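You operate a simulated robot arm through the tools that you are given. There is no shell and no other tool. Be economical: measure what you need, move in short steps, check, and stop when the job is done.

Carry out the task below with a simulated robot arm. There is one attempt and no reset: what you move stays moved.

## Task
Take the orange sensor from the low shelf of the workbench and put it in the green tube tote. Push the wax cover shut. Turn the winder one length knob to 1 km. Take the green filter on the top of the service table and put it away on the top of the parts bench. Put the tag on the top of the service table away on the top of the sorting bench. The order is free.
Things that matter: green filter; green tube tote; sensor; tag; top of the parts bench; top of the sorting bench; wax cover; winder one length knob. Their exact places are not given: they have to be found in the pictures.

Only the result counts: the job must be done as asked and must still hold three seconds after the hand-in. Knocking over, shifting, dropping, spilling or breaking anything else fails it. Lids that push on must go on centred and level and be pressed home; caps that screw on are set level and turned clockwise until they are tight.

## Robot
A 7-joint arm with a two-finger gripper on a trunk, on a base that drives. Base frame: it is fixed to the floor where the robot stands at the start and does not move with it; the origin is under the middle of the robot, x ahead of it, y to its left, z up; the surface under the hand at the start is at about z = 880. Readings come in mm, degrees, newtons and seconds.
With the tool pointing down near the work surface it reaches from about 340 to 780 mm from the robot's upright axis, wherever it stands. Its first joint turns from -143.0 to 143.0 degrees. Places, roughly: green filter (7x7x5 cm) [-5500, 1300, 800]; green tube tote (33x27x10 cm) [900, 2200, 900]; sensor [500, 0, 250]; tag (6x4x2 cm) [-5500, 1600, 800]; top of the parts bench [800, 3400, 900]; top of the sorting bench [-5000, 5700, 800]; wax cover [600, -500, 1000]; winder one length knob [-4100, -300, 900]. Payload 2.45 kg.
The TCP is the grasp point between the finger pads, 26 mm short of the fingertips. In the tool frame z runs along the fingers and y along their closing line. The gripper opens to 96 mm. The gripper's body begins 69 mm behind the TCP.
Orientation is told as [roll, pitch, yaw] about the base's x, y, z axes, in that order, counted from this pose: with the fingers straight down and closing along the base's y, the tool's x points along the base's -x, its y along +y and its z along -z.

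## Interface
- The arm moves only by the tool apply_moves. Its argument "motion" is one flat list of numbers, 7 for each row, row after row: the shift along the base's x, y, z in mm, then the turn, a rotation vector about the base's x, y, z in rad, then the gripper command, from -1 (shut) to 1 (fully open), values between in proportion. In form: [dx, dy, dz, rx, ry, rz, claw, dx, dy, dz, rx, ry, rz, claw, ...]. A call has 1 to 12 rows; each row shifts and turns the commanded pose from where the row before left it. A row lasts 0.2 s, in which the tool goes at most 50 mm and 8.6 degrees; a call with a longer step from one row to the next is refused whole, and so is a gripper value outside its range. A pose out of reach is approached as far as the arm can. The call stops where the force on the tool passes 40 N (or 10 N more than at its start, if that is more) or the arm is blocked; 0.2 s more then pass. The fingers move at their own pace and stop on an object; they squeeze with about 23 N. The grip force told is the motor's: it shows also when the fingers shut on nothing. Time passes only in rows, and 0.2 s behind the last, so rows that do not move let the fingers close. It gives the time, the measured TCP pose, the force on the tool (base axes), the opening and the grip force at its end, in the units of the frame above (readings bear some noise), with the torque about the TCP (base axes, N m) and any sound that the robot's microphone picked up, and new pictures: "show" is both (left out), scene, wrist or none.
- Cameras (640 x 400 px; columns grow to the right, rows downward): "scene" is now at [6.8, 144.5, 1516.9]; the picture's right is [-0.51, -0.86, -0.00], its down [-0.59, 0.35, -0.72] and it looks along [0.62, -0.37, -0.69] (base axes); focal length 253 px, centre (320, 200). "wrist" rides on the gripper at [82, 3, -98] in the tool frame; the picture's right is [-0.04, 1.00, 0.00], its down [-0.73, -0.03, -0.68] and it looks along [-0.68, -0.03, 0.73] (tool axes); focal length 256 px, centre (320, 200).
- lift_body(by): slides the trunk up (or, below 0, down) by that many mm; the arm and the scene camera ride with it, the base frame stays. It gives what a move gives, with no picture.
- base_move(legs): drives the robot by 1 to 6 legs, each [ahead, turn to the left] in mm and degrees, along the robot's own axes; the way and the turn of a leg run together, so that a leg with both is an arc; at most 1500 mm and 180 degrees a leg. The arm and the cameras ride along, it lands a little off, and it stops where it bumps. It gives what a move gives, and a new picture of the scene camera.
- turn_head(pan, tilt): turns the head with the scene camera to pan (to the left, within 155 degrees either way) and tilt (down, from -29 to 69), counted from straight ahead of the robot. It gives what a move gives, and a new picture of the scene camera.
- probe_pixels(camera, pixels): for up to 12 pixels [column, row] of the newest picture of that camera ("zoom" is the newest enlarged one), the place [x, y, z] in the base frame of the surface seen there, good to about 3 mm, but the place of the scene camera against the robot may be out by one fixed shift of up to 18 mm in any direction. No time passes.
- enlarge(camera, box): a new picture of the part [left, top, right, bottom] of that camera's present view, enlarged. No time passes.
- finish_job(): hands the job in; it is judged then, once.

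Keep the steps short. Do not move on a guess: measure, check each grasp and each placing, and mend mistakes. In all there are 110 turns and 260 pictures (those below and enlarged ones count). Leave the gripper open and the arm clear of the work at the hand-in unless told otherwise, and finish with a single line.

The tools are called after "Emit:" as name(argument=value, ...) on one line, values as JSON. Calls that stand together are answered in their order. apply_moves: Moves the arm, as the interface text tells. Its arguments: {"type":"object","properties":{"motion":{"type":"array"},"show":{"type":"string","enum":["both","scene","wrist","none"]}},"required":["motion"]} The other tools are called the same way: lift_body (by) slides the trunk up or down; base_move (legs) drives the base; turn_head (pan, tilt) turns the head that bears the scene camera; probe_pixels (camera, pixels) gives the place of the surface under pixels of a picture; enlarge (camera, box) takes an enlarged picture of a part of a camera's view; finish_job () hands the job in.

At the start:

```text
clock: 0.0
ee_pos: [487.0, -465.6, 1118.1]
tcp_rot: [0.0, 0.1, 0.0]
wrist_force: [0.7, -0.3, 1.7]
ft_torque: [0.0, 0.01, -0.01]
grip_width: 96.1
gripper_force: 0.0
trunk travel left (down, up): [-560.0, 80.0]
robot x, y, heading: [3.6, -0.5, -0.0]
head pan, tilt: [-30.7, 43.7]
```

scene: 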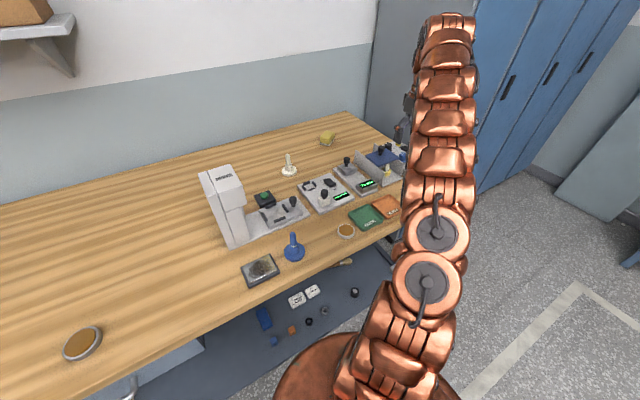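
wrist: 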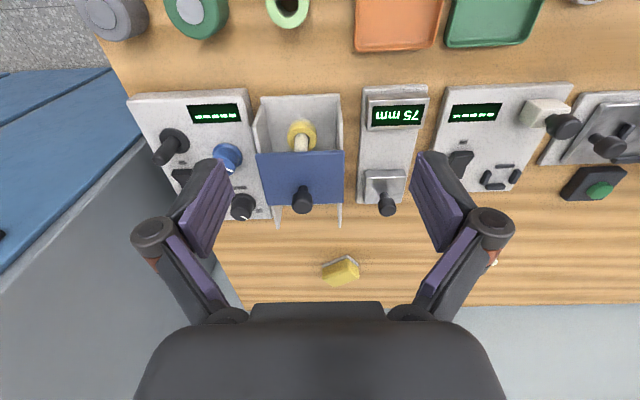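

The workbench lies ahead. I'll enlarge the wrist view to find the wax cover, and the scene's low shelf to find the orange sensor.

Emit:
enlarge(camera="wrist", box=[130, 60, 450, 260])

Emit:
enlarge(camera="scene", box=[230, 230, 390, 360])

Emit:
enlarge(camera="scene", box=[240, 120, 420, 240])

```text
2.00 times, centred on (290, 160) of wrist
```

zoom: 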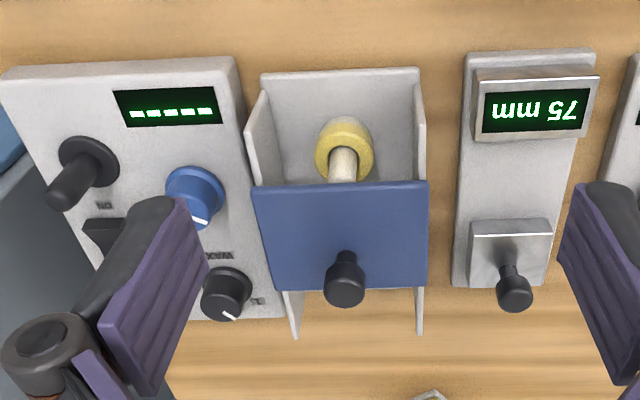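

```text
3.08 times, centred on (310, 295) of scene
```

zoom: 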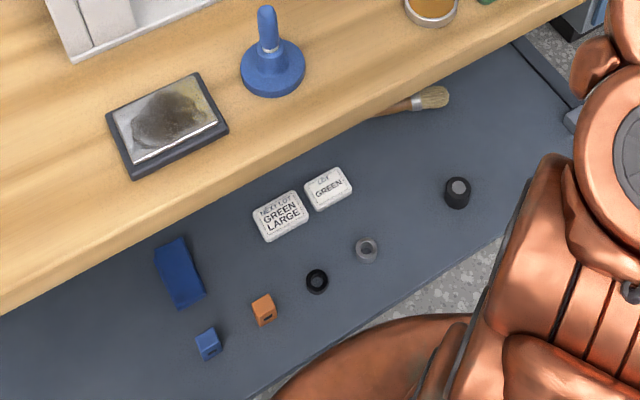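

```text
3.33 times, centred on (330, 180) of scene
```

zoom: 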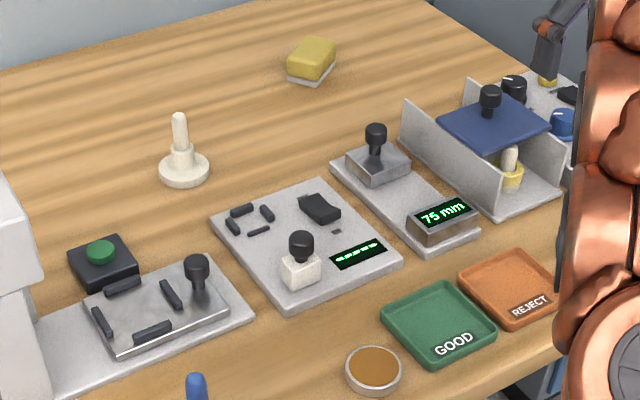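

The blue cover with a black knob is at the far half of the box around wrist (300,180). I'll probe its surfaces, and the sensor at scene (291,330).

Emit:
probe_pixels(camera="wrist", pixels=[[262, 158], [340, 156], [270, 198], [338, 198], [302, 194], [300, 100], [339, 100], [258, 110], [278, 220], [339, 222], [302, 132], [302, 206]])

Emit:
enlarge(camera="scene", box=[340, 130, 420, 190])

Emit:
probe_pixels(camera="scene", pixels=[[291, 329], [297, 331], [282, 340], [309, 322], [324, 312], [264, 317], [298, 301], [280, 312], [318, 285], [390, 160], [385, 152], [341, 262]])

```text
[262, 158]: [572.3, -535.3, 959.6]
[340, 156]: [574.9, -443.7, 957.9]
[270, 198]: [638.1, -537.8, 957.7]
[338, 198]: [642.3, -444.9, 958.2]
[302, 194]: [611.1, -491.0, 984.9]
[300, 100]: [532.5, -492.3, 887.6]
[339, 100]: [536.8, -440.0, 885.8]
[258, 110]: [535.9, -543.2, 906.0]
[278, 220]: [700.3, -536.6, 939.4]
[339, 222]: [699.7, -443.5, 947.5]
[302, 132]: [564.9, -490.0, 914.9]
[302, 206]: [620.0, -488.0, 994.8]
```

```text
6.67 times, centred on (380, 160) of scene
```

zoom: 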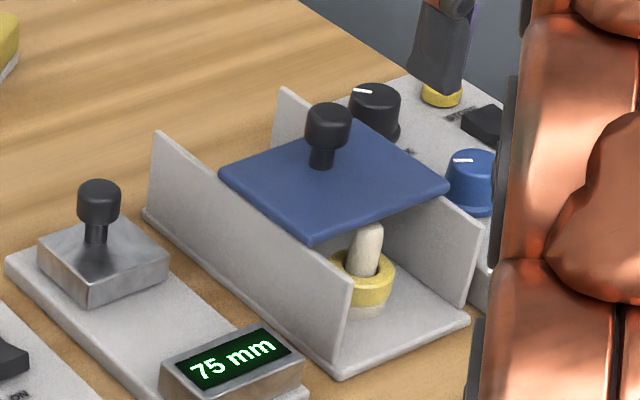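

```text
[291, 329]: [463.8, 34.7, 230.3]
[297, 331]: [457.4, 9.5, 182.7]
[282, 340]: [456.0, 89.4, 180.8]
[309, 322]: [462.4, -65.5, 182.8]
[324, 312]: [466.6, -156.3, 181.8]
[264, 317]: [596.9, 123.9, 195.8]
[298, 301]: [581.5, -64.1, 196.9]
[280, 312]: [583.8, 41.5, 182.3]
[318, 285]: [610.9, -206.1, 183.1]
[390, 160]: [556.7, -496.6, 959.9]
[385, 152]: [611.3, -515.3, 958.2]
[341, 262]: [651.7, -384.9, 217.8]
```

The cover is at z≈958 spanning x≈568–650. Its knob is near (621,-489) with its top at about 995, and the pot it must cover is nearer the robot. I'll go above the knob with the gripper half open.

Emit:
apply_moves(motion=[45, -8, -20, 0, 0, 0, 0, 45, -8, -20, 0, 0, 0, 0, 44, -8, -20, 0, 0, 0, 0, 0, 0, -28, 0, 0, 0, 0, 0, 0, 0, 0, 0, 0, 0], show="both")

```text
clock: 1.2
ee_pos: [562.9, -464.6, 1013.9]
tcp_rot: [0.0, -0.1, -0.1]
wrist_force: [0.7, 0.5, -0.4]
ft_torque: [-0.01, -0.01, -0.01]
grip_width: 48.1
gripper_force: 0.1
out of reach, approached as far as the arm can: row 1, 2, 3
trunk travel left (down, up): [-560.0, 80.0]
robot x, y, heading: [0.7, 2.5, 0.1]
head pan, tilt: [-30.7, 43.7]
```

scene: 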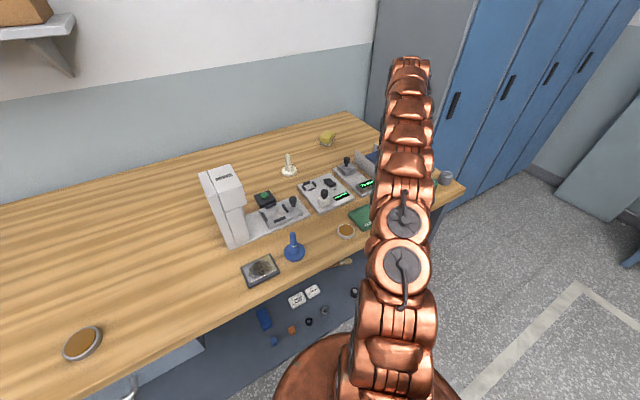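
wrist: 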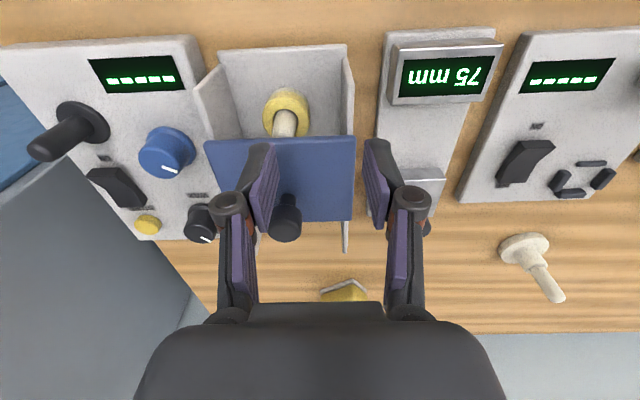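

The knob is just out of reach (790 mm from the axis). I'll raise and retract the arm, then shift the robot to the right by turning, driving and turning back.

Emit:
apply_moves(motion=[0, 0, 49, 0, 0, 0, 1, 0, 0, 49, 0, 0, 0, 1, -40, 25, 10, 0, 0, 0, 1, -40, 25, 10, 0, 0, 0, 1, -40, 25, 10, 0, 0, 0, 1, -40, 25, 10, 0, 0, 0, 1, -40, 25, 10, 0, 0, 0, 1, 0, 0, 0, 0, 0, 0, 1], show="none")

Emit:
turn_head(pan=-90, tilt=40)

```text
clock: 3.0
ee_pos: [355.9, -334.1, 1094.4]
tcp_rot: [0.0, 0.0, -0.1]
wrist_force: [-0.6, -0.3, -0.5]
ft_torque: [-0.01, 0.01, 0.01]
grip_width: 96.2
gripper_force: 0.1
out of reach, approached as far as the arm can: row 1, 2
trunk travel left (down, up): [-560.0, 80.0]
robot x, y, heading: [-0.0, -3.3, 0.2]
head pan, tilt: [-30.7, 43.7]
```

```text
clock: 4.3
ee_pos: [356.7, -335.9, 1095.0]
tcp_rot: [0.0, 0.0, 0.0]
wrist_force: [-0.2, -0.5, 0.1]
ft_torque: [0.01, 0.03, -0.04]
grip_width: 96.0
gripper_force: 0.1
trunk travel left (down, up): [-560.0, 80.0]
robot x, y, heading: [-1.1, 0.3, 0.1]
head pan, tilt: [-90.0, 40.0]
```

scene: 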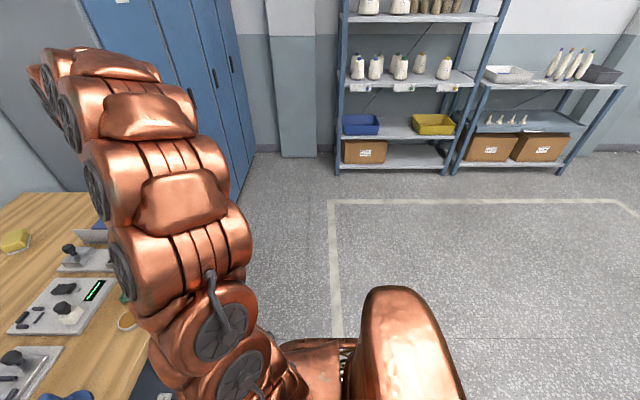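

The floor to the right is clear. I'll shift about 220 mm right.

Emit:
base_move(legs=[[0, -90], [220, 0], [0, 90]])

```text
clock: 13.8
ee_pos: [350.7, -561.9, 1094.8]
tcp_rot: [0.0, 0.1, -0.1]
wrist_force: [-1.2, 1.0, 0.1]
ft_torque: [-0.02, -0.01, -0.03]
grip_width: 95.9
gripper_force: 0.1
trunk travel left (down, up): [-560.0, 80.0]
robot x, y, heading: [-7.0, -223.7, -0.1]
head pan, tilt: [-90.0, 40.0]
```

scene: 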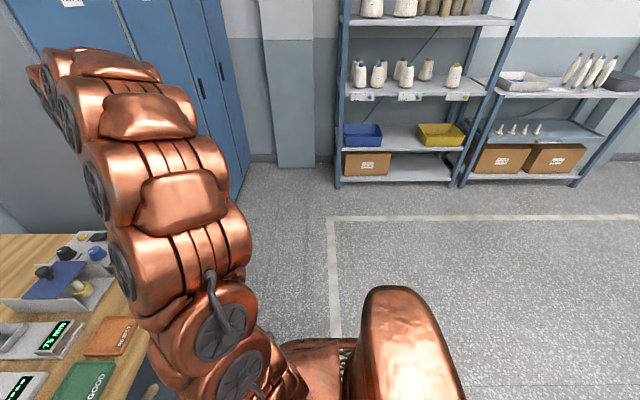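

Now I'll go above the cover knob at (621,-489).

Emit:
apply_moves(motion=[45, 12, 0, 0, 0, 0, 0, 45, 12, 0, 0, 0, 0, 0, 45, 12, 0, 0, 0, 0, 0, 45, 12, 0, 0, 0, 0, 0, 45, 12, 0, 0, 0, 0, 0, 45, 13, -20, 0, 0, 0, 0, 0, 0, -40, 0, 0, 0, 0, 0, 0, 0, 0, 0, 0, 0], show="wrist")

Emit:
turn_head(pan=-35, tilt=40)

```text
refused: row 6 steps farther than a row can; nothing moved
```

```text
clock: 15.0
ee_pos: [349.0, -561.9, 1094.2]
tcp_rot: [-0.1, 0.0, -0.1]
wrist_force: [0.2, -0.3, -0.9]
ft_torque: [0.02, 0.0, -0.03]
grip_width: 95.9
gripper_force: 0.0
trunk travel left (down, up): [-560.0, 80.0]
robot x, y, heading: [-5.0, -225.5, -0.1]
head pan, tilt: [-35.0, 40.0]
```

scene: 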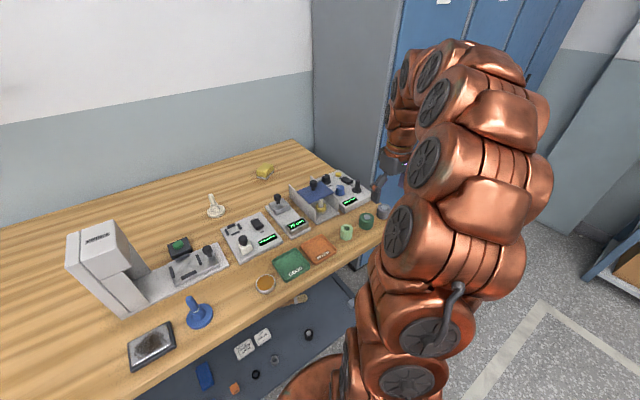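

Emit:
apply_moves(motion=[45, 12, 0, 0, 0, 0, 0, 45, 12, 0, 0, 0, 0, 0, 45, 12, 0, 0, 0, 0, 0, 45, 12, 0, 0, 0, 0, 0, 45, 12, 0, 0, 0, 0, 0, 45, 13, -10, 0, 0, 0, 0, 0, 0, -45, 0, 0, 0, 0, 0, 0, 0, 0, 0, 0, 0], show="both")

```text
clock: 16.8
ee_pos: [621.5, -489.7, 1039.3]
tcp_rot: [0.0, -0.1, -0.2]
wrist_force: [0.4, -1.0, 0.0]
ft_torque: [-0.02, 0.0, 0.0]
grip_width: 48.0
gripper_force: 0.0
trunk travel left (down, up): [-560.0, 80.0]
robot x, y, heading: [-8.4, -226.2, -0.4]
head pan, tilt: [-35.0, 40.0]
```

scene: 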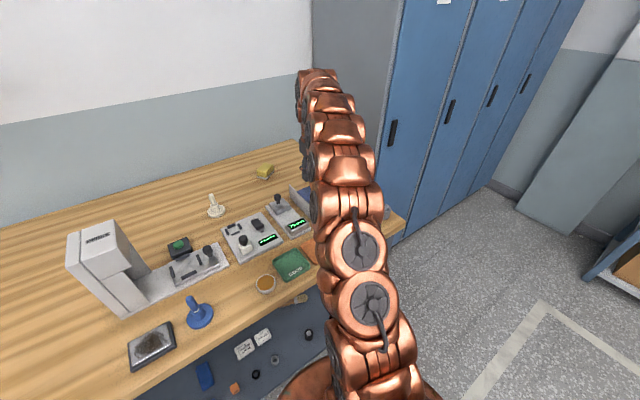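
wrist: 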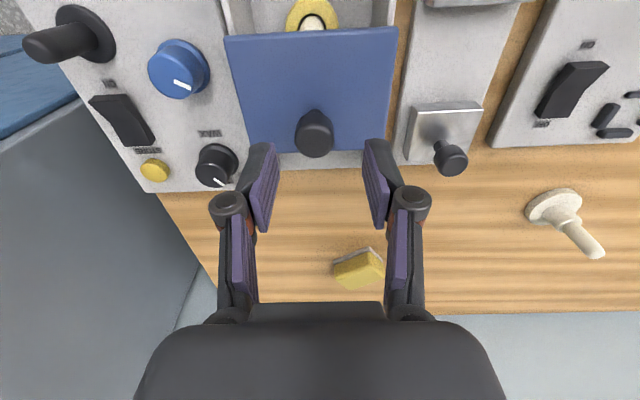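

The knob is at wrist (315,137), almost in line. I'll check its exact position.

Emit:
probe_pixels(camera="wrist", pixels=[[315, 137], [315, 122], [315, 148], [305, 138], [328, 138], [312, 34], [320, 145], [310, 162], [240, 17], [393, 15], [280, 148]])

```text
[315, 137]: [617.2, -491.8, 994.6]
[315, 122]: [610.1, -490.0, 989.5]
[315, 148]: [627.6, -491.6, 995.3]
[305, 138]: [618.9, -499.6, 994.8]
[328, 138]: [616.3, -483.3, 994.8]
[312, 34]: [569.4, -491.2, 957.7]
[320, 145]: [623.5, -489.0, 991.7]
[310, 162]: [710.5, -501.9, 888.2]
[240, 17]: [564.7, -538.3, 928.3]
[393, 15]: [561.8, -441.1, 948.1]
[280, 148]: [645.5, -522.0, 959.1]
```

The knob's centre is about (620,-491). I'll descend, grip the knob, then slide it toward -x in small steps.

Emit:
apply_moves(motion=[-1, -1, -25, 0, 0, 0, 0, 0, 0, -22, 0, 0, 0, 0, 0, 0, 0, 0, 0, 0, -0.6, 0, 0, 0, 0, 0, 0, -0.6, 0, 0, 0, 0, 0, 0, -0.6], show="wrist")

```text
clock: 18.0
ee_pos: [619.3, -489.4, 993.1]
tcp_rot: [-0.1, -0.1, -0.2]
wrist_force: [-0.6, -16.6, 3.5]
ft_torque: [-0.37, -0.13, -0.05]
grip_width: 30.2
gripper_force: 8.9
trunk travel left (down, up): [-560.0, 80.0]
robot x, y, heading: [-7.0, -225.3, -0.1]
head pan, tilt: [-35.0, 40.0]
```

wrist: 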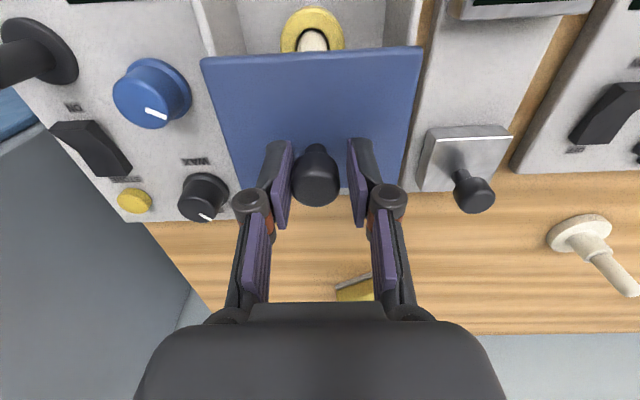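

One finger touches the knob, pushing sideways. I'll shift 3 mm to -y and then slide toward -x.

Emit:
apply_moves(motion=[0, -3, 0, 0, 0, 0, -0.55, -10, 0, 0, 0, 0, 0, -0.55, -10, 0, 0, 0, 0, 0, -0.55, -10, 0, 0, 0, 0, 0, -0.55], show="wrist")

```text
clock: 19.0
ee_pos: [590.2, -492.6, 990.9]
tcp_rot: [0.1, 0.1, 0.0]
wrist_force: [-1.8, -6.3, 1.6]
ft_torque: [-0.14, 0.04, -0.05]
grip_width: 26.0
gripper_force: 3.5
trunk travel left (down, up): [-560.0, 80.0]
robot x, y, heading: [-4.5, -221.2, 0.0]
head pan, tilt: [-35.0, 40.0]
```

wrist: 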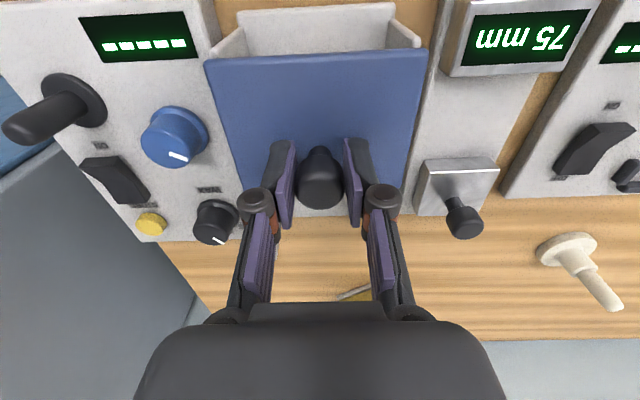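

The cover is sliding along. I'll continue until it stops.

Emit:
apply_moves(motion=[-10, 0, 0, 0, 0, 0, -0.55, -10, 0, 0, 0, 0, 0, -0.55, -8, 0, 0, 0, 0, 0, -0.55, -8, 0, 0, 0, 0, 0, -0.55], show="wrist")

```text
clock: 20.0
ee_pos: [552.1, -491.5, 994.3]
tcp_rot: [0.0, 0.0, 0.0]
wrist_force: [0.3, 0.8, 0.3]
ft_torque: [-0.02, -0.04, 0.01]
grip_width: 21.5
gripper_force: 0.0
trunk travel left (down, up): [-560.0, 80.0]
robot x, y, heading: [-3.0, -226.3, -0.2]
head pan, tilt: [-35.0, 40.0]
```

wrist: 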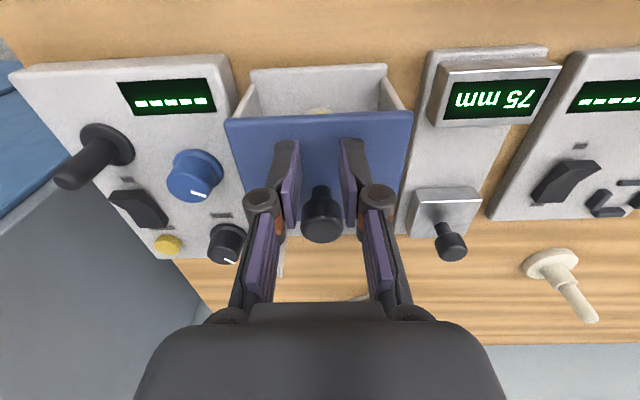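

The fingers slipped ahead of the knob. I'll find where the cover stands now.

Emit:
probe_pixels(camera="wrist", pixels=[[322, 216], [322, 236], [320, 118], [318, 103], [320, 75], [240, 118], [410, 112]])

Emit:
apply_moves(motion=[0, 0, 35, 0, 0, 0, 0, 30, 0, 15, 0, 0, 0, -1, 0, 0, 0, 0, 0, 0, -1, 0, 0, 0, 0, 0, 0, -1], show="wrist")

```text
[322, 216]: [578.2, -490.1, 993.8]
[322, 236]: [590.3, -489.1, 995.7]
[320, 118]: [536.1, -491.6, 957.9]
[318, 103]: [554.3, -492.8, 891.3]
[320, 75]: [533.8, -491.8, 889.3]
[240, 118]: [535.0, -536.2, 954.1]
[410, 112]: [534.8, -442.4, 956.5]
```

```text
clock: 21.0
ee_pos: [585.9, -495.9, 1042.7]
tcp_rot: [0.0, 0.0, -0.1]
wrist_force: [-0.4, 0.2, -0.1]
ft_torque: [0.05, -0.02, -0.01]
grip_width: 0.0
gripper_force: 22.9
trunk travel left (down, up): [-560.0, 80.0]
robot x, y, heading: [-7.0, -226.4, -0.4]
head pan, tilt: [-35.0, 40.0]
```

wrist: 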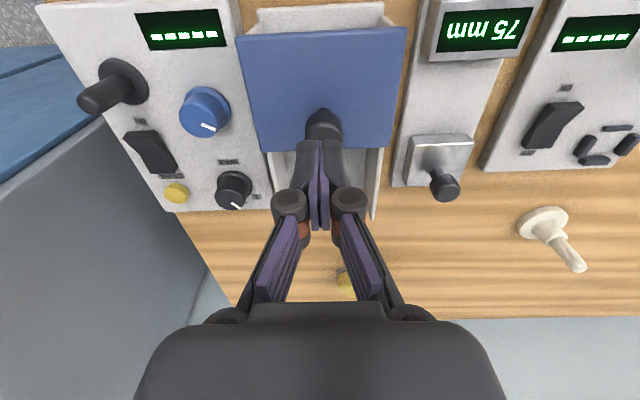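

The cover has moved about 33 mm and the knob is now at x≈583. I'll go behind it with closed fingers and push toward -x.

Emit:
apply_moves(motion=[36, 5, 0, 0, 0, 0, -1, 0, 0, -48, 0, 0, 0, -1, -6, 0, -4, 0, 0, 0, -1, -8, 0, 0, 0, 0, 0, -1, -8, 0, 0, 0, 0, 0, -1, -8, 0, 0, 0, 0, 0, -1, -6, 0, 0, 0, 0, 0, -1, -6, 0, 0, 0, 0, 0, -1], show="wrist")

```text
clock: 22.0
ee_pos: [612.8, -487.8, 992.6]
tcp_rot: [-0.3, -0.8, 0.1]
wrist_force: [16.8, -0.1, -2.1]
ft_torque: [-0.1, -0.11, 0.08]
grip_width: 0.1
gripper_force: 22.5
trunk travel left (down, up): [-560.0, 80.0]
robot x, y, heading: [-4.9, -225.7, -0.2]
head pan, tilt: [-35.0, 40.0]
stopped in row 5: the force on the tool passed its limit at 50 N (the readings are from after the stop); the commanded pose is now the measured one
```

wrist: 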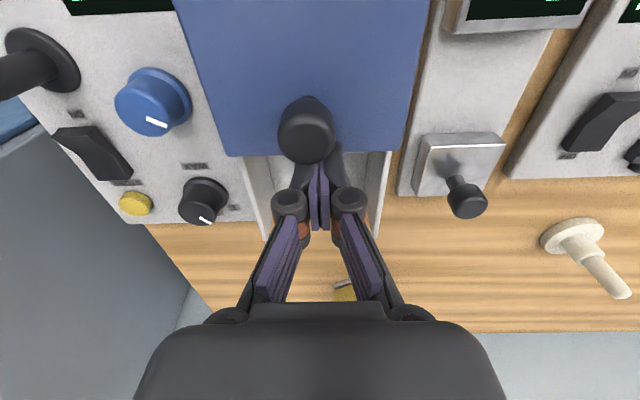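

It blocked with about 50 N. The cover may already be at its stop, so I'll raise the hand and look.

Emit:
apply_moves(motion=[10, 0, 0, 0, 0, 0, -1, 0, 0, 48, 0, 0, 0, -1, -40, 0, 10, 0, 0, 0, -1, -40, 0, 10, 0, 0, 0, -1, -30, 0, 10, 0, 0, 0, -1], show="wrist")

Emit:
enlarge(camera="wrist", box=[200, 40, 440, 240])

```text
clock: 23.2
ee_pos: [509.7, -487.7, 1071.8]
tcp_rot: [0.0, -0.6, 0.0]
wrist_force: [-0.3, -0.1, -0.3]
ft_torque: [-0.04, 0.02, -0.06]
grip_width: 0.0
gripper_force: 22.8
trunk travel left (down, up): [-560.0, 80.0]
robot x, y, heading: [-6.4, -224.6, -0.2]
head pan, tilt: [-35.0, 40.0]
```

wrist: 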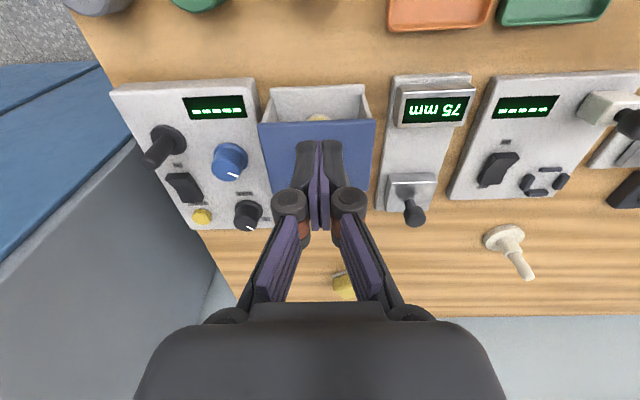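

```text
2.00 times, centred on (320, 140) of wrist
```

zoom: 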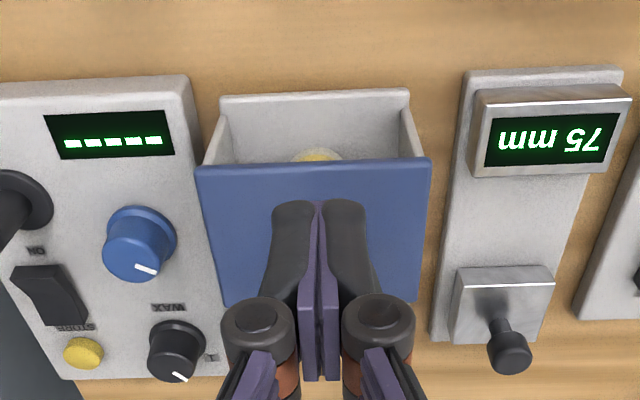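

Emit:
probe_pixels(camera="wrist", pixels=[[300, 124], [340, 123], [263, 124], [374, 121], [363, 92], [367, 105], [318, 88], [273, 90], [265, 118], [370, 115], [280, 185], [350, 184]])

```text
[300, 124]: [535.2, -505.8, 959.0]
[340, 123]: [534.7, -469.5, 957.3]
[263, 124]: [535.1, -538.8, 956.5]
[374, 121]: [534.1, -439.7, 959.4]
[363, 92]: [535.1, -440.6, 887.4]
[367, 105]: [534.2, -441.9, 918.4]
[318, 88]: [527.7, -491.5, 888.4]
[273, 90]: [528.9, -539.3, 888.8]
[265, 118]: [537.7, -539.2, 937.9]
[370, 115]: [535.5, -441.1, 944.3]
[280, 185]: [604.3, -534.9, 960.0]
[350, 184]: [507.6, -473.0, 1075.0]
```

The cover's front edge (x≈534) is flush with the wall fronts (x≈534), and it took 50 N with no more travel. So it is shut. Next is the sensor: I'll retract the arm and look at the low shelf.

Emit:
apply_moves(motion=[-40, -10, 20, 0, 0, 0, 1, -40, -10, 20, 0, 0, 0, 1, -40, -10, 0, 0, 0, 0, 1, -40, -10, 0, 0, 0, 0, 1], show="none")

Emit:
turn_head(pan=10, tilt=55)

```text
clock: 24.2
ee_pos: [354.4, -531.5, 1110.3]
tcp_rot: [-0.1, -0.7, 0.1]
wrist_force: [0.2, 0.2, 0.2]
ft_torque: [0.0, 0.05, 0.02]
grip_width: 92.4
gripper_force: 0.0
trunk travel left (down, up): [-560.0, 80.0]
robot x, y, heading: [-3.4, -223.8, -0.2]
head pan, tilt: [-35.0, 40.0]
```

```text
clock: 25.3
ee_pos: [355.7, -531.3, 1110.4]
tcp_rot: [0.0, -0.7, 0.0]
wrist_force: [0.7, 0.3, 0.3]
ft_torque: [0.06, 0.0, -0.02]
grip_width: 95.9
gripper_force: 0.0
trunk travel left (down, up): [-560.0, 80.0]
robot x, y, heading: [-6.2, -222.0, -0.1]
head pan, tilt: [10.0, 55.0]
```

scene: 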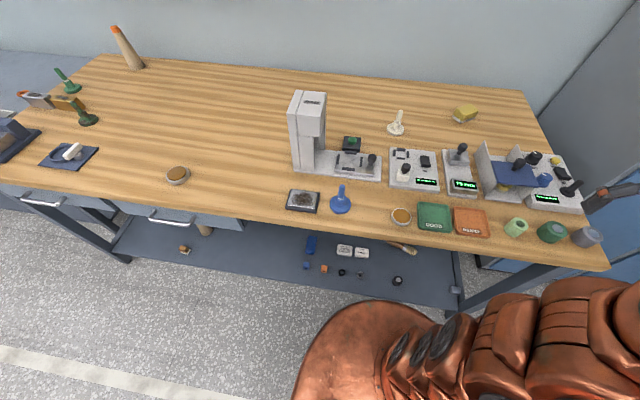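

Emit:
probe_pixels(camera="scene", pixels=[[324, 269], [323, 272], [326, 266], [307, 266], [340, 290], [340, 301], [340, 273], [200, 207], [400, 230], [397, 282], [322, 222], [185, 249]])

Emit:
enlarge(camera="scene", box=[290, 225, 370, 290])

Emit:
enlarge(camera="scene", box=[0, 0, 240, 200])

```text
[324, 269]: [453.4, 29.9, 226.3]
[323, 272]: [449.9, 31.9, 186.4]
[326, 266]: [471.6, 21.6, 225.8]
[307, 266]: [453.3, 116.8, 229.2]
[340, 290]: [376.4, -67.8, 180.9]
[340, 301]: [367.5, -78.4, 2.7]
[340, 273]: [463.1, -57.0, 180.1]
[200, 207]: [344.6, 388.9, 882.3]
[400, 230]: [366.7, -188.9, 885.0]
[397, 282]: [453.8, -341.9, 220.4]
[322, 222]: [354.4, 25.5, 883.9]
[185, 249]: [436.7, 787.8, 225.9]
```

```text
6.15 times, centred on (330, 258) of scene
```

zoom: 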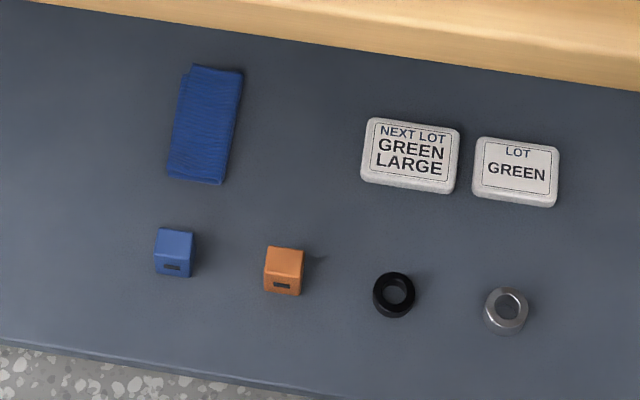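

```text
2.00 times, centred on (120, 100) of scene
```

zoom: 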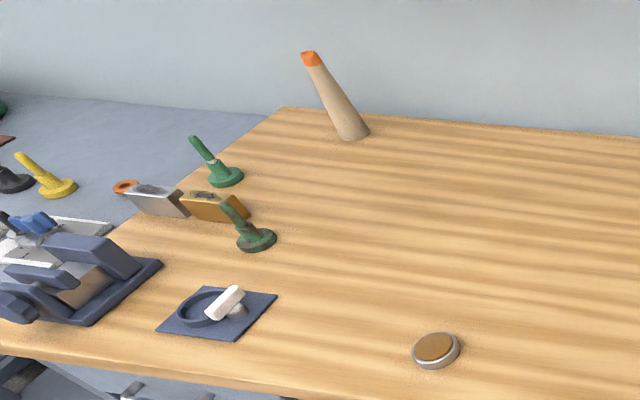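

The sensor is at about (460,27), z 181–228, under a bench whose edge is at x≈340. I'll back off, line up with it in y, and lower the trunk in front of the bench.

Emit:
base_move(legs=[[-250, 0], [0, 90], [250, 0], [0, -90]])

Emit:
lift_body(by=-560)

```text
clock: 36.4
ee_pos: [99.1, -288.8, 1111.2]
tcp_rot: [-0.2, -0.6, -1.0]
wrist_force: [1.1, -0.3, 0.1]
ft_torque: [-0.01, 0.04, 0.01]
grip_width: 96.3
gripper_force: 0.1
trunk travel left (down, up): [-560.0, 80.0]
robot x, y, heading: [-256.2, 22.2, -1.0]
head pan, tilt: [10.0, 55.0]
```

scene: 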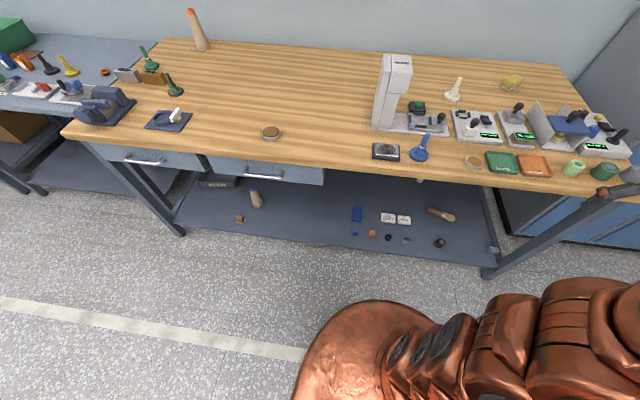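

```text
refused: -560 is not a number from -400 to 400
```

Emit:
lift_body(by=-400)

Emit:
lift_body(by=-160)

Emit:
apply_moves(motion=[10, 45, -10, 0, 0, 0, 0.5, 10, 45, -10, 0, 0, 0, 0.5, 10, 45, -10, 0, 0, 0, 0.5, 10, 45, -10, 0, 0, 0, 0.5, 10, 45, -10, 0, 0, 0, 0.5, 10, 45, -10, 0, 0, 0, 0.5, 10, 46, -10, 0, 0, 0.017, 0.5, 0, 0, 0, 0, 0, 0, 0.5], show="both")

```text
clock: 40.2
ee_pos: [100.7, -288.1, 711.9]
tcp_rot: [-0.1, -0.8, -1.0]
wrist_force: [-0.5, 0.2, 0.1]
ft_torque: [-0.01, 0.02, 0.0]
grip_width: 95.9
gripper_force: 0.0
trunk travel left (down, up): [-160.0, 480.0]
robot x, y, heading: [-255.6, 25.5, -1.0]
head pan, tilt: [10.0, 55.0]
```

```text
clock: 42.0
ee_pos: [101.6, -288.0, 551.6]
tcp_rot: [-0.2, -0.7, -1.1]
wrist_force: [0.8, 0.2, 0.0]
ft_torque: [0.02, 0.03, 0.0]
grip_width: 95.8
gripper_force: 0.0
trunk travel left (down, up): [0.0, 640.0]
robot x, y, heading: [-255.4, 24.1, -1.3]
head pan, tilt: [10.0, 55.0]
```

```text
clock: 43.8
ee_pos: [168.8, 24.3, 481.4]
tcp_rot: [-0.1, -0.8, -0.1]
wrist_force: [0.0, -0.1, -0.4]
ft_torque: [-0.01, -0.01, -0.01]
grip_width: 72.0
gripper_force: 0.0
trunk travel left (down, up): [0.0, 640.0]
robot x, y, heading: [-249.5, 20.4, -0.9]
head pan, tilt: [10.0, 55.0]
```

scene: 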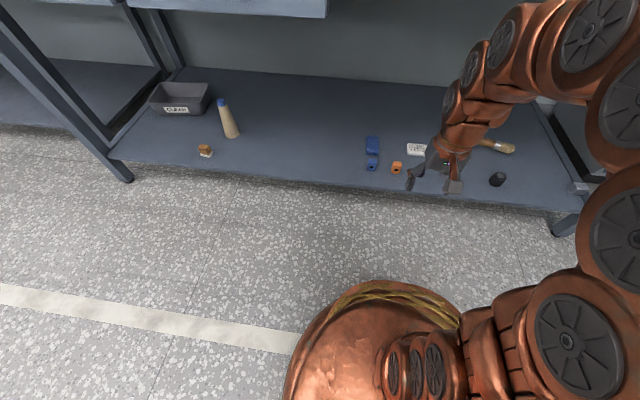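
wrist: 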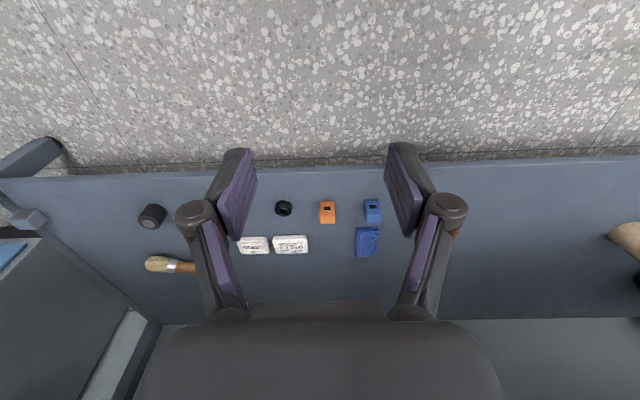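

Both sensors are visible in the wrist picture: orange at (327,211) and blue at (372,211). I'll measure them.

Emit:
probe_pixels(camera="wrist", pixels=[[327, 216], [321, 213], [334, 214], [328, 205], [372, 215], [365, 212], [380, 212], [283, 209], [328, 219], [290, 244]])

Emit:
enlarge(camera="wrist", box=[260, 180, 400, 270])

```text
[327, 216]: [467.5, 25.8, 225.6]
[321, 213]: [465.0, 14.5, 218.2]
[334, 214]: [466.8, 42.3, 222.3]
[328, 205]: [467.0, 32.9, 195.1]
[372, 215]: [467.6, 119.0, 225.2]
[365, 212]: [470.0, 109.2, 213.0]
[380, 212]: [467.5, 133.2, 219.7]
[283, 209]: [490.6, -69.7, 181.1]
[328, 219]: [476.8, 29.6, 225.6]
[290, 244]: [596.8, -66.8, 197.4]
```

```text
4.44 times, centred on (330, 225) of wrist
```

zoom: 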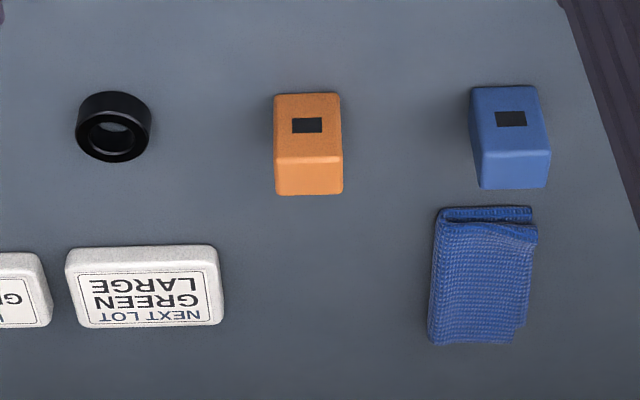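

The orange sensor has its front at x≈466, its width is y 14–43, and its top is z≈226. I'll approach above it.

Emit:
apply_moves(motion=[40, 0, -25, 0, 0, 0, 0.2, 40, 0, -25, 0, 0, 0, 0.2, 40, 0, -25, 0, 0, 0, 0.2, 40, 0, -25, 0, 0, 0, 0.2, 40, 0, -25, 0, 0, 0, 0.2, 40, 0, -20, 0, 0.013, 0, 0.2, 40, 2, -10, 0, 0, 0, 0.2, 25, 2, 0, 0, 0, 0, 0.2, 0, 0, 0, 0, 0, 0, 0.2], show="both")

```text
clock: 45.8
ee_pos: [477.2, 28.3, 324.4]
tcp_rot: [-0.2, 0.0, -0.1]
wrist_force: [-0.3, 0.2, 0.0]
ft_torque: [0.0, 0.02, 0.04]
grip_width: 57.7
gripper_force: 0.0
trunk travel left (down, up): [0.0, 640.0]
robot x, y, heading: [-253.0, 25.8, -1.1]
head pan, tilt: [10.0, 55.0]
```

scene: 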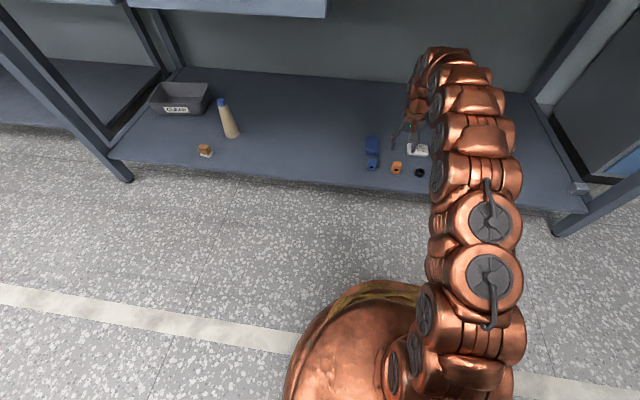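
wrist: 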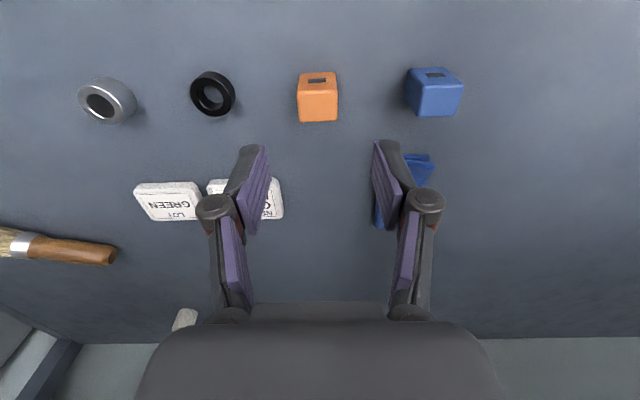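

Emit:
probe_pixels(camera="wrist", pixels=[[317, 100], [301, 100], [335, 100], [317, 88], [317, 118], [317, 76]])

```text
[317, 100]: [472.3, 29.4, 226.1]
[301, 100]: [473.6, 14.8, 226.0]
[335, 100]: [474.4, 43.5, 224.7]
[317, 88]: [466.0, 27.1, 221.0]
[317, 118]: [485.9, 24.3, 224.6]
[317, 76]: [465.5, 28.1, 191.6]
```

Centre is (477,29). I'll descend to TCP z≈214 and close.

Emit:
apply_moves(motion=[0, 1, -40, 0, 0, 0, 0.2, 0, 0, -40, 0, 0, 0, 0.2, 0, 0, -30, 0, 0, 0, 0.2, 0, 0, 0, 0, 0, 0, -0.2, 0, 0, 0, 0, 0, 0, -1, 0, 0, 0, 0, 0, 0, -1, 0, 0, 0, 0, 0, 0, -1], show="wrist")

```text
clock: 47.4
ee_pos: [476.4, 30.9, 216.1]
tcp_rot: [-0.2, 0.1, -0.1]
wrist_force: [-0.6, 0.3, 0.0]
ft_torque: [0.0, 0.02, -0.01]
grip_width: 31.0
gripper_force: 22.6
trunk travel left (down, up): [0.0, 640.0]
robot x, y, heading: [-253.5, 24.1, -1.0]
head pan, tilt: [10.0, 55.0]
```

wrist: 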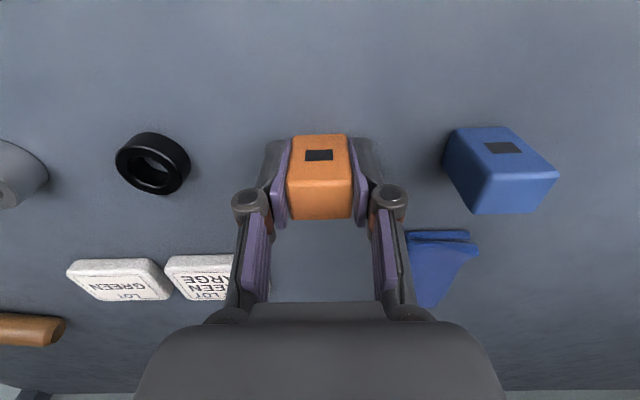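

The sensor is gripped (width 31 mm, 22.6 N). I'll lift it and bring it out from under the bench.

Emit:
apply_moves(motion=[0, 0, 40, 0, 0, 0, -1, 0, 0, 40, 0, 0, 0, -1, 0, 0, 40, 0, 0, 0, -1, -40, 0, 25, 0, 0, 0, -1, -40, 0, 25, 0, 0, 0, -1, -40, 0, 25, 0, 0, 0, -1, -40, 0, 25, 0, 0, 0, -1, -40, 0, 25, 0, 0, 0, -1, -40, 0, 20, 0, 0, 0, -1, -40, 0, 0, 0, 0, 0, -1, -35, 0, 0, 0, 0, 0, -1], show="wrist")

Emit:
base_move(legs=[[-200, 0]])

Emit:
lift_body(by=400)

Emit:
lift_body(by=160)

Emit:
turn_head(pan=75, tilt=25)

```text
clock: 49.8
ee_pos: [163.1, 32.5, 480.2]
tcp_rot: [-0.2, 0.0, 0.0]
wrist_force: [0.1, -0.2, -0.4]
ft_torque: [0.03, 0.0, 0.01]
grip_width: 31.0
gripper_force: 22.8
trunk travel left (down, up): [0.0, 640.0]
robot x, y, heading: [-255.2, 21.3, -1.3]
head pan, tilt: [10.0, 55.0]
```

wrist: 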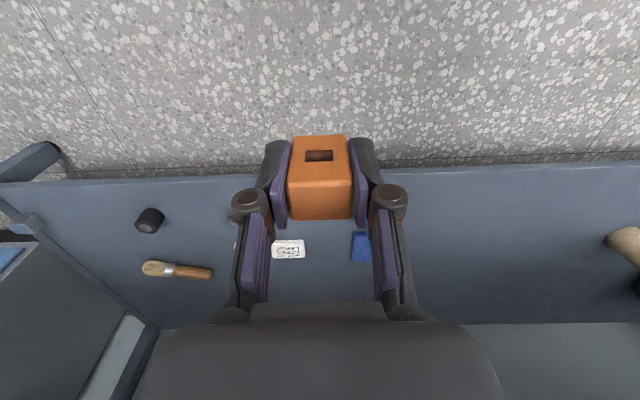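

```text
clock: 51.4
ee_pos: [-31.9, 36.1, 480.5]
tcp_rot: [-0.2, 0.0, 0.0]
wrist_force: [-0.6, 0.8, -0.4]
ft_torque: [-0.02, 0.0, -0.01]
grip_width: 30.8
gripper_force: 22.8
trunk travel left (down, up): [0.0, 640.0]
robot x, y, heading: [-449.8, 29.7, -1.1]
head pan, tilt: [10.0, 55.0]
```

scene: 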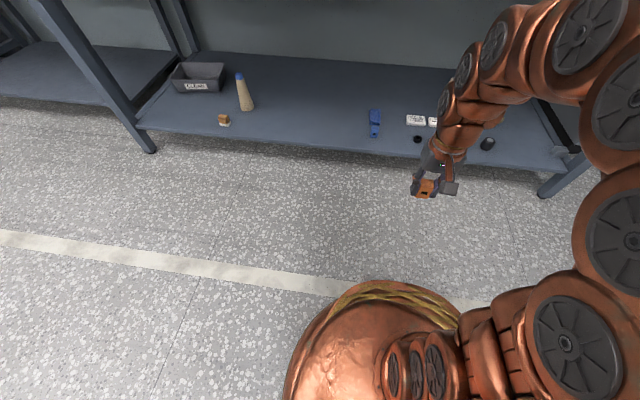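

```text
clock: 55.2
ee_pos: [-32.5, 36.1, 879.9]
tcp_rot: [-0.2, 0.1, 0.0]
wrist_force: [0.4, 0.6, 0.2]
ft_torque: [-0.03, -0.02, 0.03]
grip_width: 31.0
gripper_force: 22.6
trunk travel left (down, up): [-400.0, 240.0]
robot x, y, heading: [-453.5, 29.4, -1.2]
head pan, tilt: [10.0, 55.0]
```

```text
clock: 57.0
ee_pos: [-32.6, 35.8, 1040.1]
tcp_rot: [-0.2, 0.1, 0.0]
wrist_force: [0.2, -0.8, 0.7]
ft_torque: [0.01, 0.0, 0.0]
grip_width: 31.0
gripper_force: 22.5
trunk travel left (down, up): [-560.0, 80.0]
robot x, y, heading: [-448.4, 29.7, -1.0]
head pan, tilt: [10.0, 55.0]
```

```text
clock: 58.4
ee_pos: [-32.1, 36.6, 1039.6]
tcp_rot: [-0.1, 0.2, 0.0]
wrist_force: [0.6, 0.2, 0.0]
ft_torque: [0.0, 0.0, 0.01]
grip_width: 31.1
gripper_force: 22.5
trunk travel left (down, up): [-560.0, 80.0]
robot x, y, heading: [-450.6, 30.3, -1.1]
head pan, tilt: [75.0, 25.0]
```

scene: 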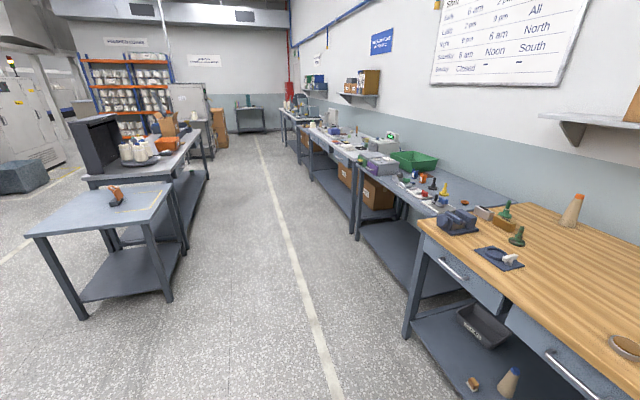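

The green tote is on the second bench at about (412,158). I'll probe it and the surroundings.

Emit:
enlarge(camera="scene", box=[280, 70, 520, 250])

Emit:
probe_pixels(camera="scene", pixels=[[412, 160], [387, 152], [437, 158], [410, 172], [358, 178], [428, 222], [395, 198], [170, 200], [181, 245], [320, 120], [300, 110], [354, 234]])

```text
2.22 times, centred on (400, 160) of scene
```

zoom: 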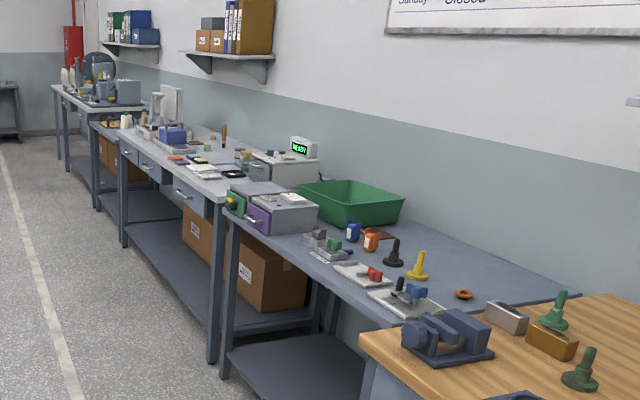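

```text
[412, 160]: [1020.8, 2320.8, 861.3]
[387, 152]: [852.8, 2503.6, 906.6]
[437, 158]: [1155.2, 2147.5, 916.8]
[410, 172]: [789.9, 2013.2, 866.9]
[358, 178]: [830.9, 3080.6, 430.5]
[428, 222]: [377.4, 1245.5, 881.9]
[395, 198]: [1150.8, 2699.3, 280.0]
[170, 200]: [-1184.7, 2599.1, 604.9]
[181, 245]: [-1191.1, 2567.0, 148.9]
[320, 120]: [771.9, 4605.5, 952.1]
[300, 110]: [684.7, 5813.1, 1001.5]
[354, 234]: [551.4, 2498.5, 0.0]
```

The tote is around (980,2250), on a bench whose top is z≈830. I'll drive to about (50,2230) and face it.

Emit:
base_move(legs=[[0, 78.5], [1150, 0], [1120, 0], [0, -77.4]])

Emit:
turn_head(pan=0, tilt=35)

```text
clock: 76.6
ee_pos: [518.9, 2279.0, 1040.0]
tcp_rot: [-0.2, 0.1, -1.7]
wrist_force: [0.2, 0.1, -0.8]
ft_torque: [-0.01, 0.01, -0.01]
grip_width: 31.1
gripper_force: 23.4
trunk travel left (down, up): [-560.0, 80.0]
robot x, y, heading: [101.2, 2284.0, -2.9]
head pan, tilt: [75.0, 25.0]
```

scene: 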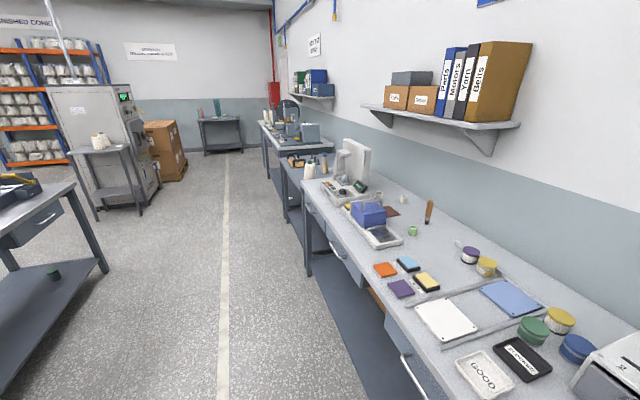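

```text
clock: 78.0
ee_pos: [519.3, 2279.4, 1040.5]
tcp_rot: [-0.2, 0.1, -1.7]
wrist_force: [0.2, 0.3, -0.4]
ft_torque: [-0.03, 0.0, 0.02]
grip_width: 30.9
gripper_force: 23.2
trunk travel left (down, up): [-560.0, 80.0]
robot x, y, heading: [102.3, 2279.0, -2.7]
head pan, tilt: [0.0, 35.0]
```

scene: 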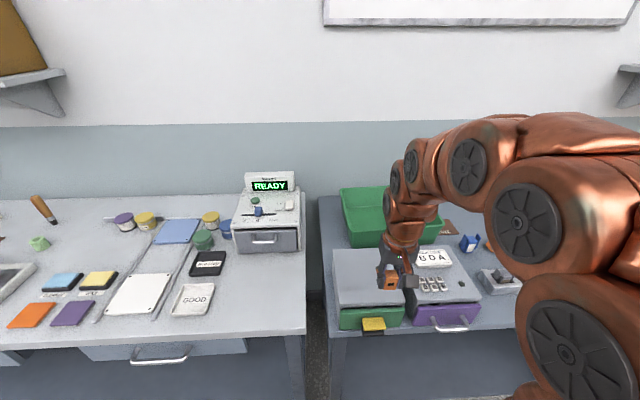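

The tote is at scene (385,210). I'll probe its rims and floor.

Emit:
probe_pixels(camera="scene", pixels=[[343, 190], [352, 246], [370, 205], [365, 230], [438, 244], [357, 210], [380, 225], [330, 200], [320, 197], [370, 260], [360, 285], [385, 189]])

Emit:
enlarge(camera="scene", box=[310, 160, 530, 340])

```text
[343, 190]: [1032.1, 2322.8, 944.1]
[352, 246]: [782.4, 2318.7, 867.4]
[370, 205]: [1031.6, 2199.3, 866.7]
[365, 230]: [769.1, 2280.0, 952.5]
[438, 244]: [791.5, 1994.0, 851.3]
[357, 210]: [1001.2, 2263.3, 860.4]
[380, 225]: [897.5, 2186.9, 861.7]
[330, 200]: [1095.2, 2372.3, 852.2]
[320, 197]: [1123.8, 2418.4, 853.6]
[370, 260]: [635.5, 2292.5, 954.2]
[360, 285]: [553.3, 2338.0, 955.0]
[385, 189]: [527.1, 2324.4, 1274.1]
```

```text
2.22 times, centred on (420, 250) of scene
```

zoom: 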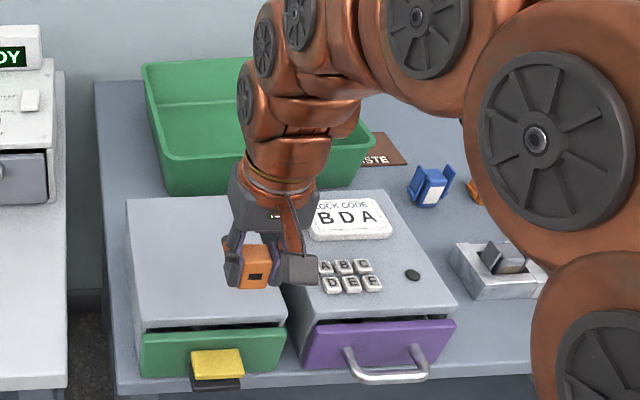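

The tote spans x 782–1040, y 2000–2325, with floor z≈861 and rim ≈955. I'll move ahead 80 mm, then bring the sensor over it.

Emit:
base_move(legs=[[80, 2.7]])

Emit:
apply_moves(motion=[30, -10, 10, 0, 0, 0, -1, 40, -10, 5, 0, 0, 0, -1, 40, -10, 0, 0, 0, 0, -1, 40, -10, 0, 0, 0, 0, -1, 40, -10, 0, 0, 0, 0, -1, 40, -10, 0, 0, 0, 0, -1, 40, -10, 0, 0, 0, 0, -1, 0, 0, 0, 0, 0, 0, -1], show="both")

```text
clock: 79.1
ee_pos: [598.5, 2297.7, 1039.3]
tcp_rot: [-0.1, 0.0, 1.1]
wrist_force: [1.0, 1.1, -0.2]
ft_torque: [0.01, 0.0, -0.03]
grip_width: 30.8
gripper_force: 22.8
trunk travel left (down, up): [-560.0, 80.0]
robot x, y, heading: [179.6, 2278.4, 0.0]
head pan, tilt: [0.0, 35.0]
```

scene: 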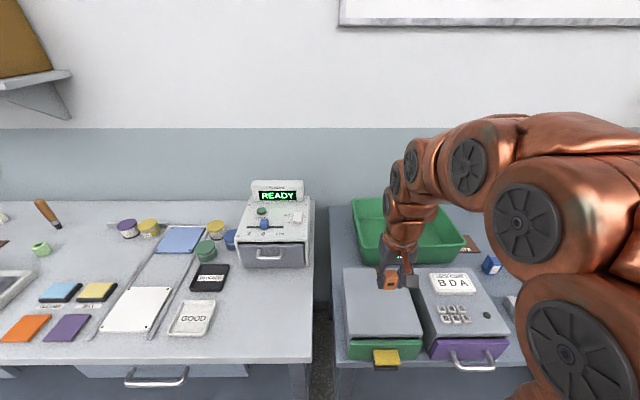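

```text
clock: 80.9
ee_pos: [866.2, 2226.0, 1053.3]
tcp_rot: [-0.1, 0.1, 0.9]
wrist_force: [0.3, -0.5, -0.3]
ft_torque: [0.02, 0.01, 0.01]
grip_width: 31.1
gripper_force: 22.7
trunk travel left (down, up): [-560.0, 80.0]
robot x, y, heading: [178.3, 2279.7, 0.1]
head pan, tilt: [0.0, 35.0]
```

scene: 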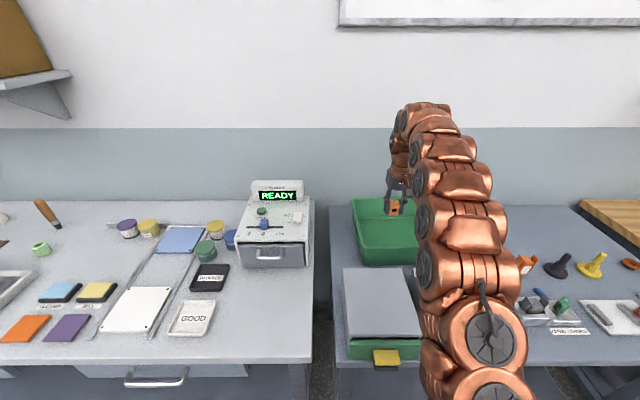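
wrist: 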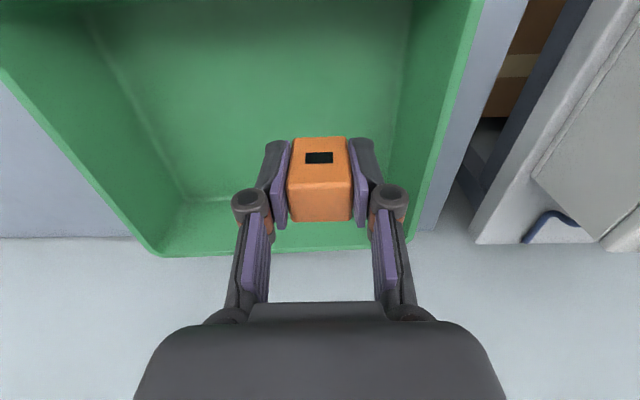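

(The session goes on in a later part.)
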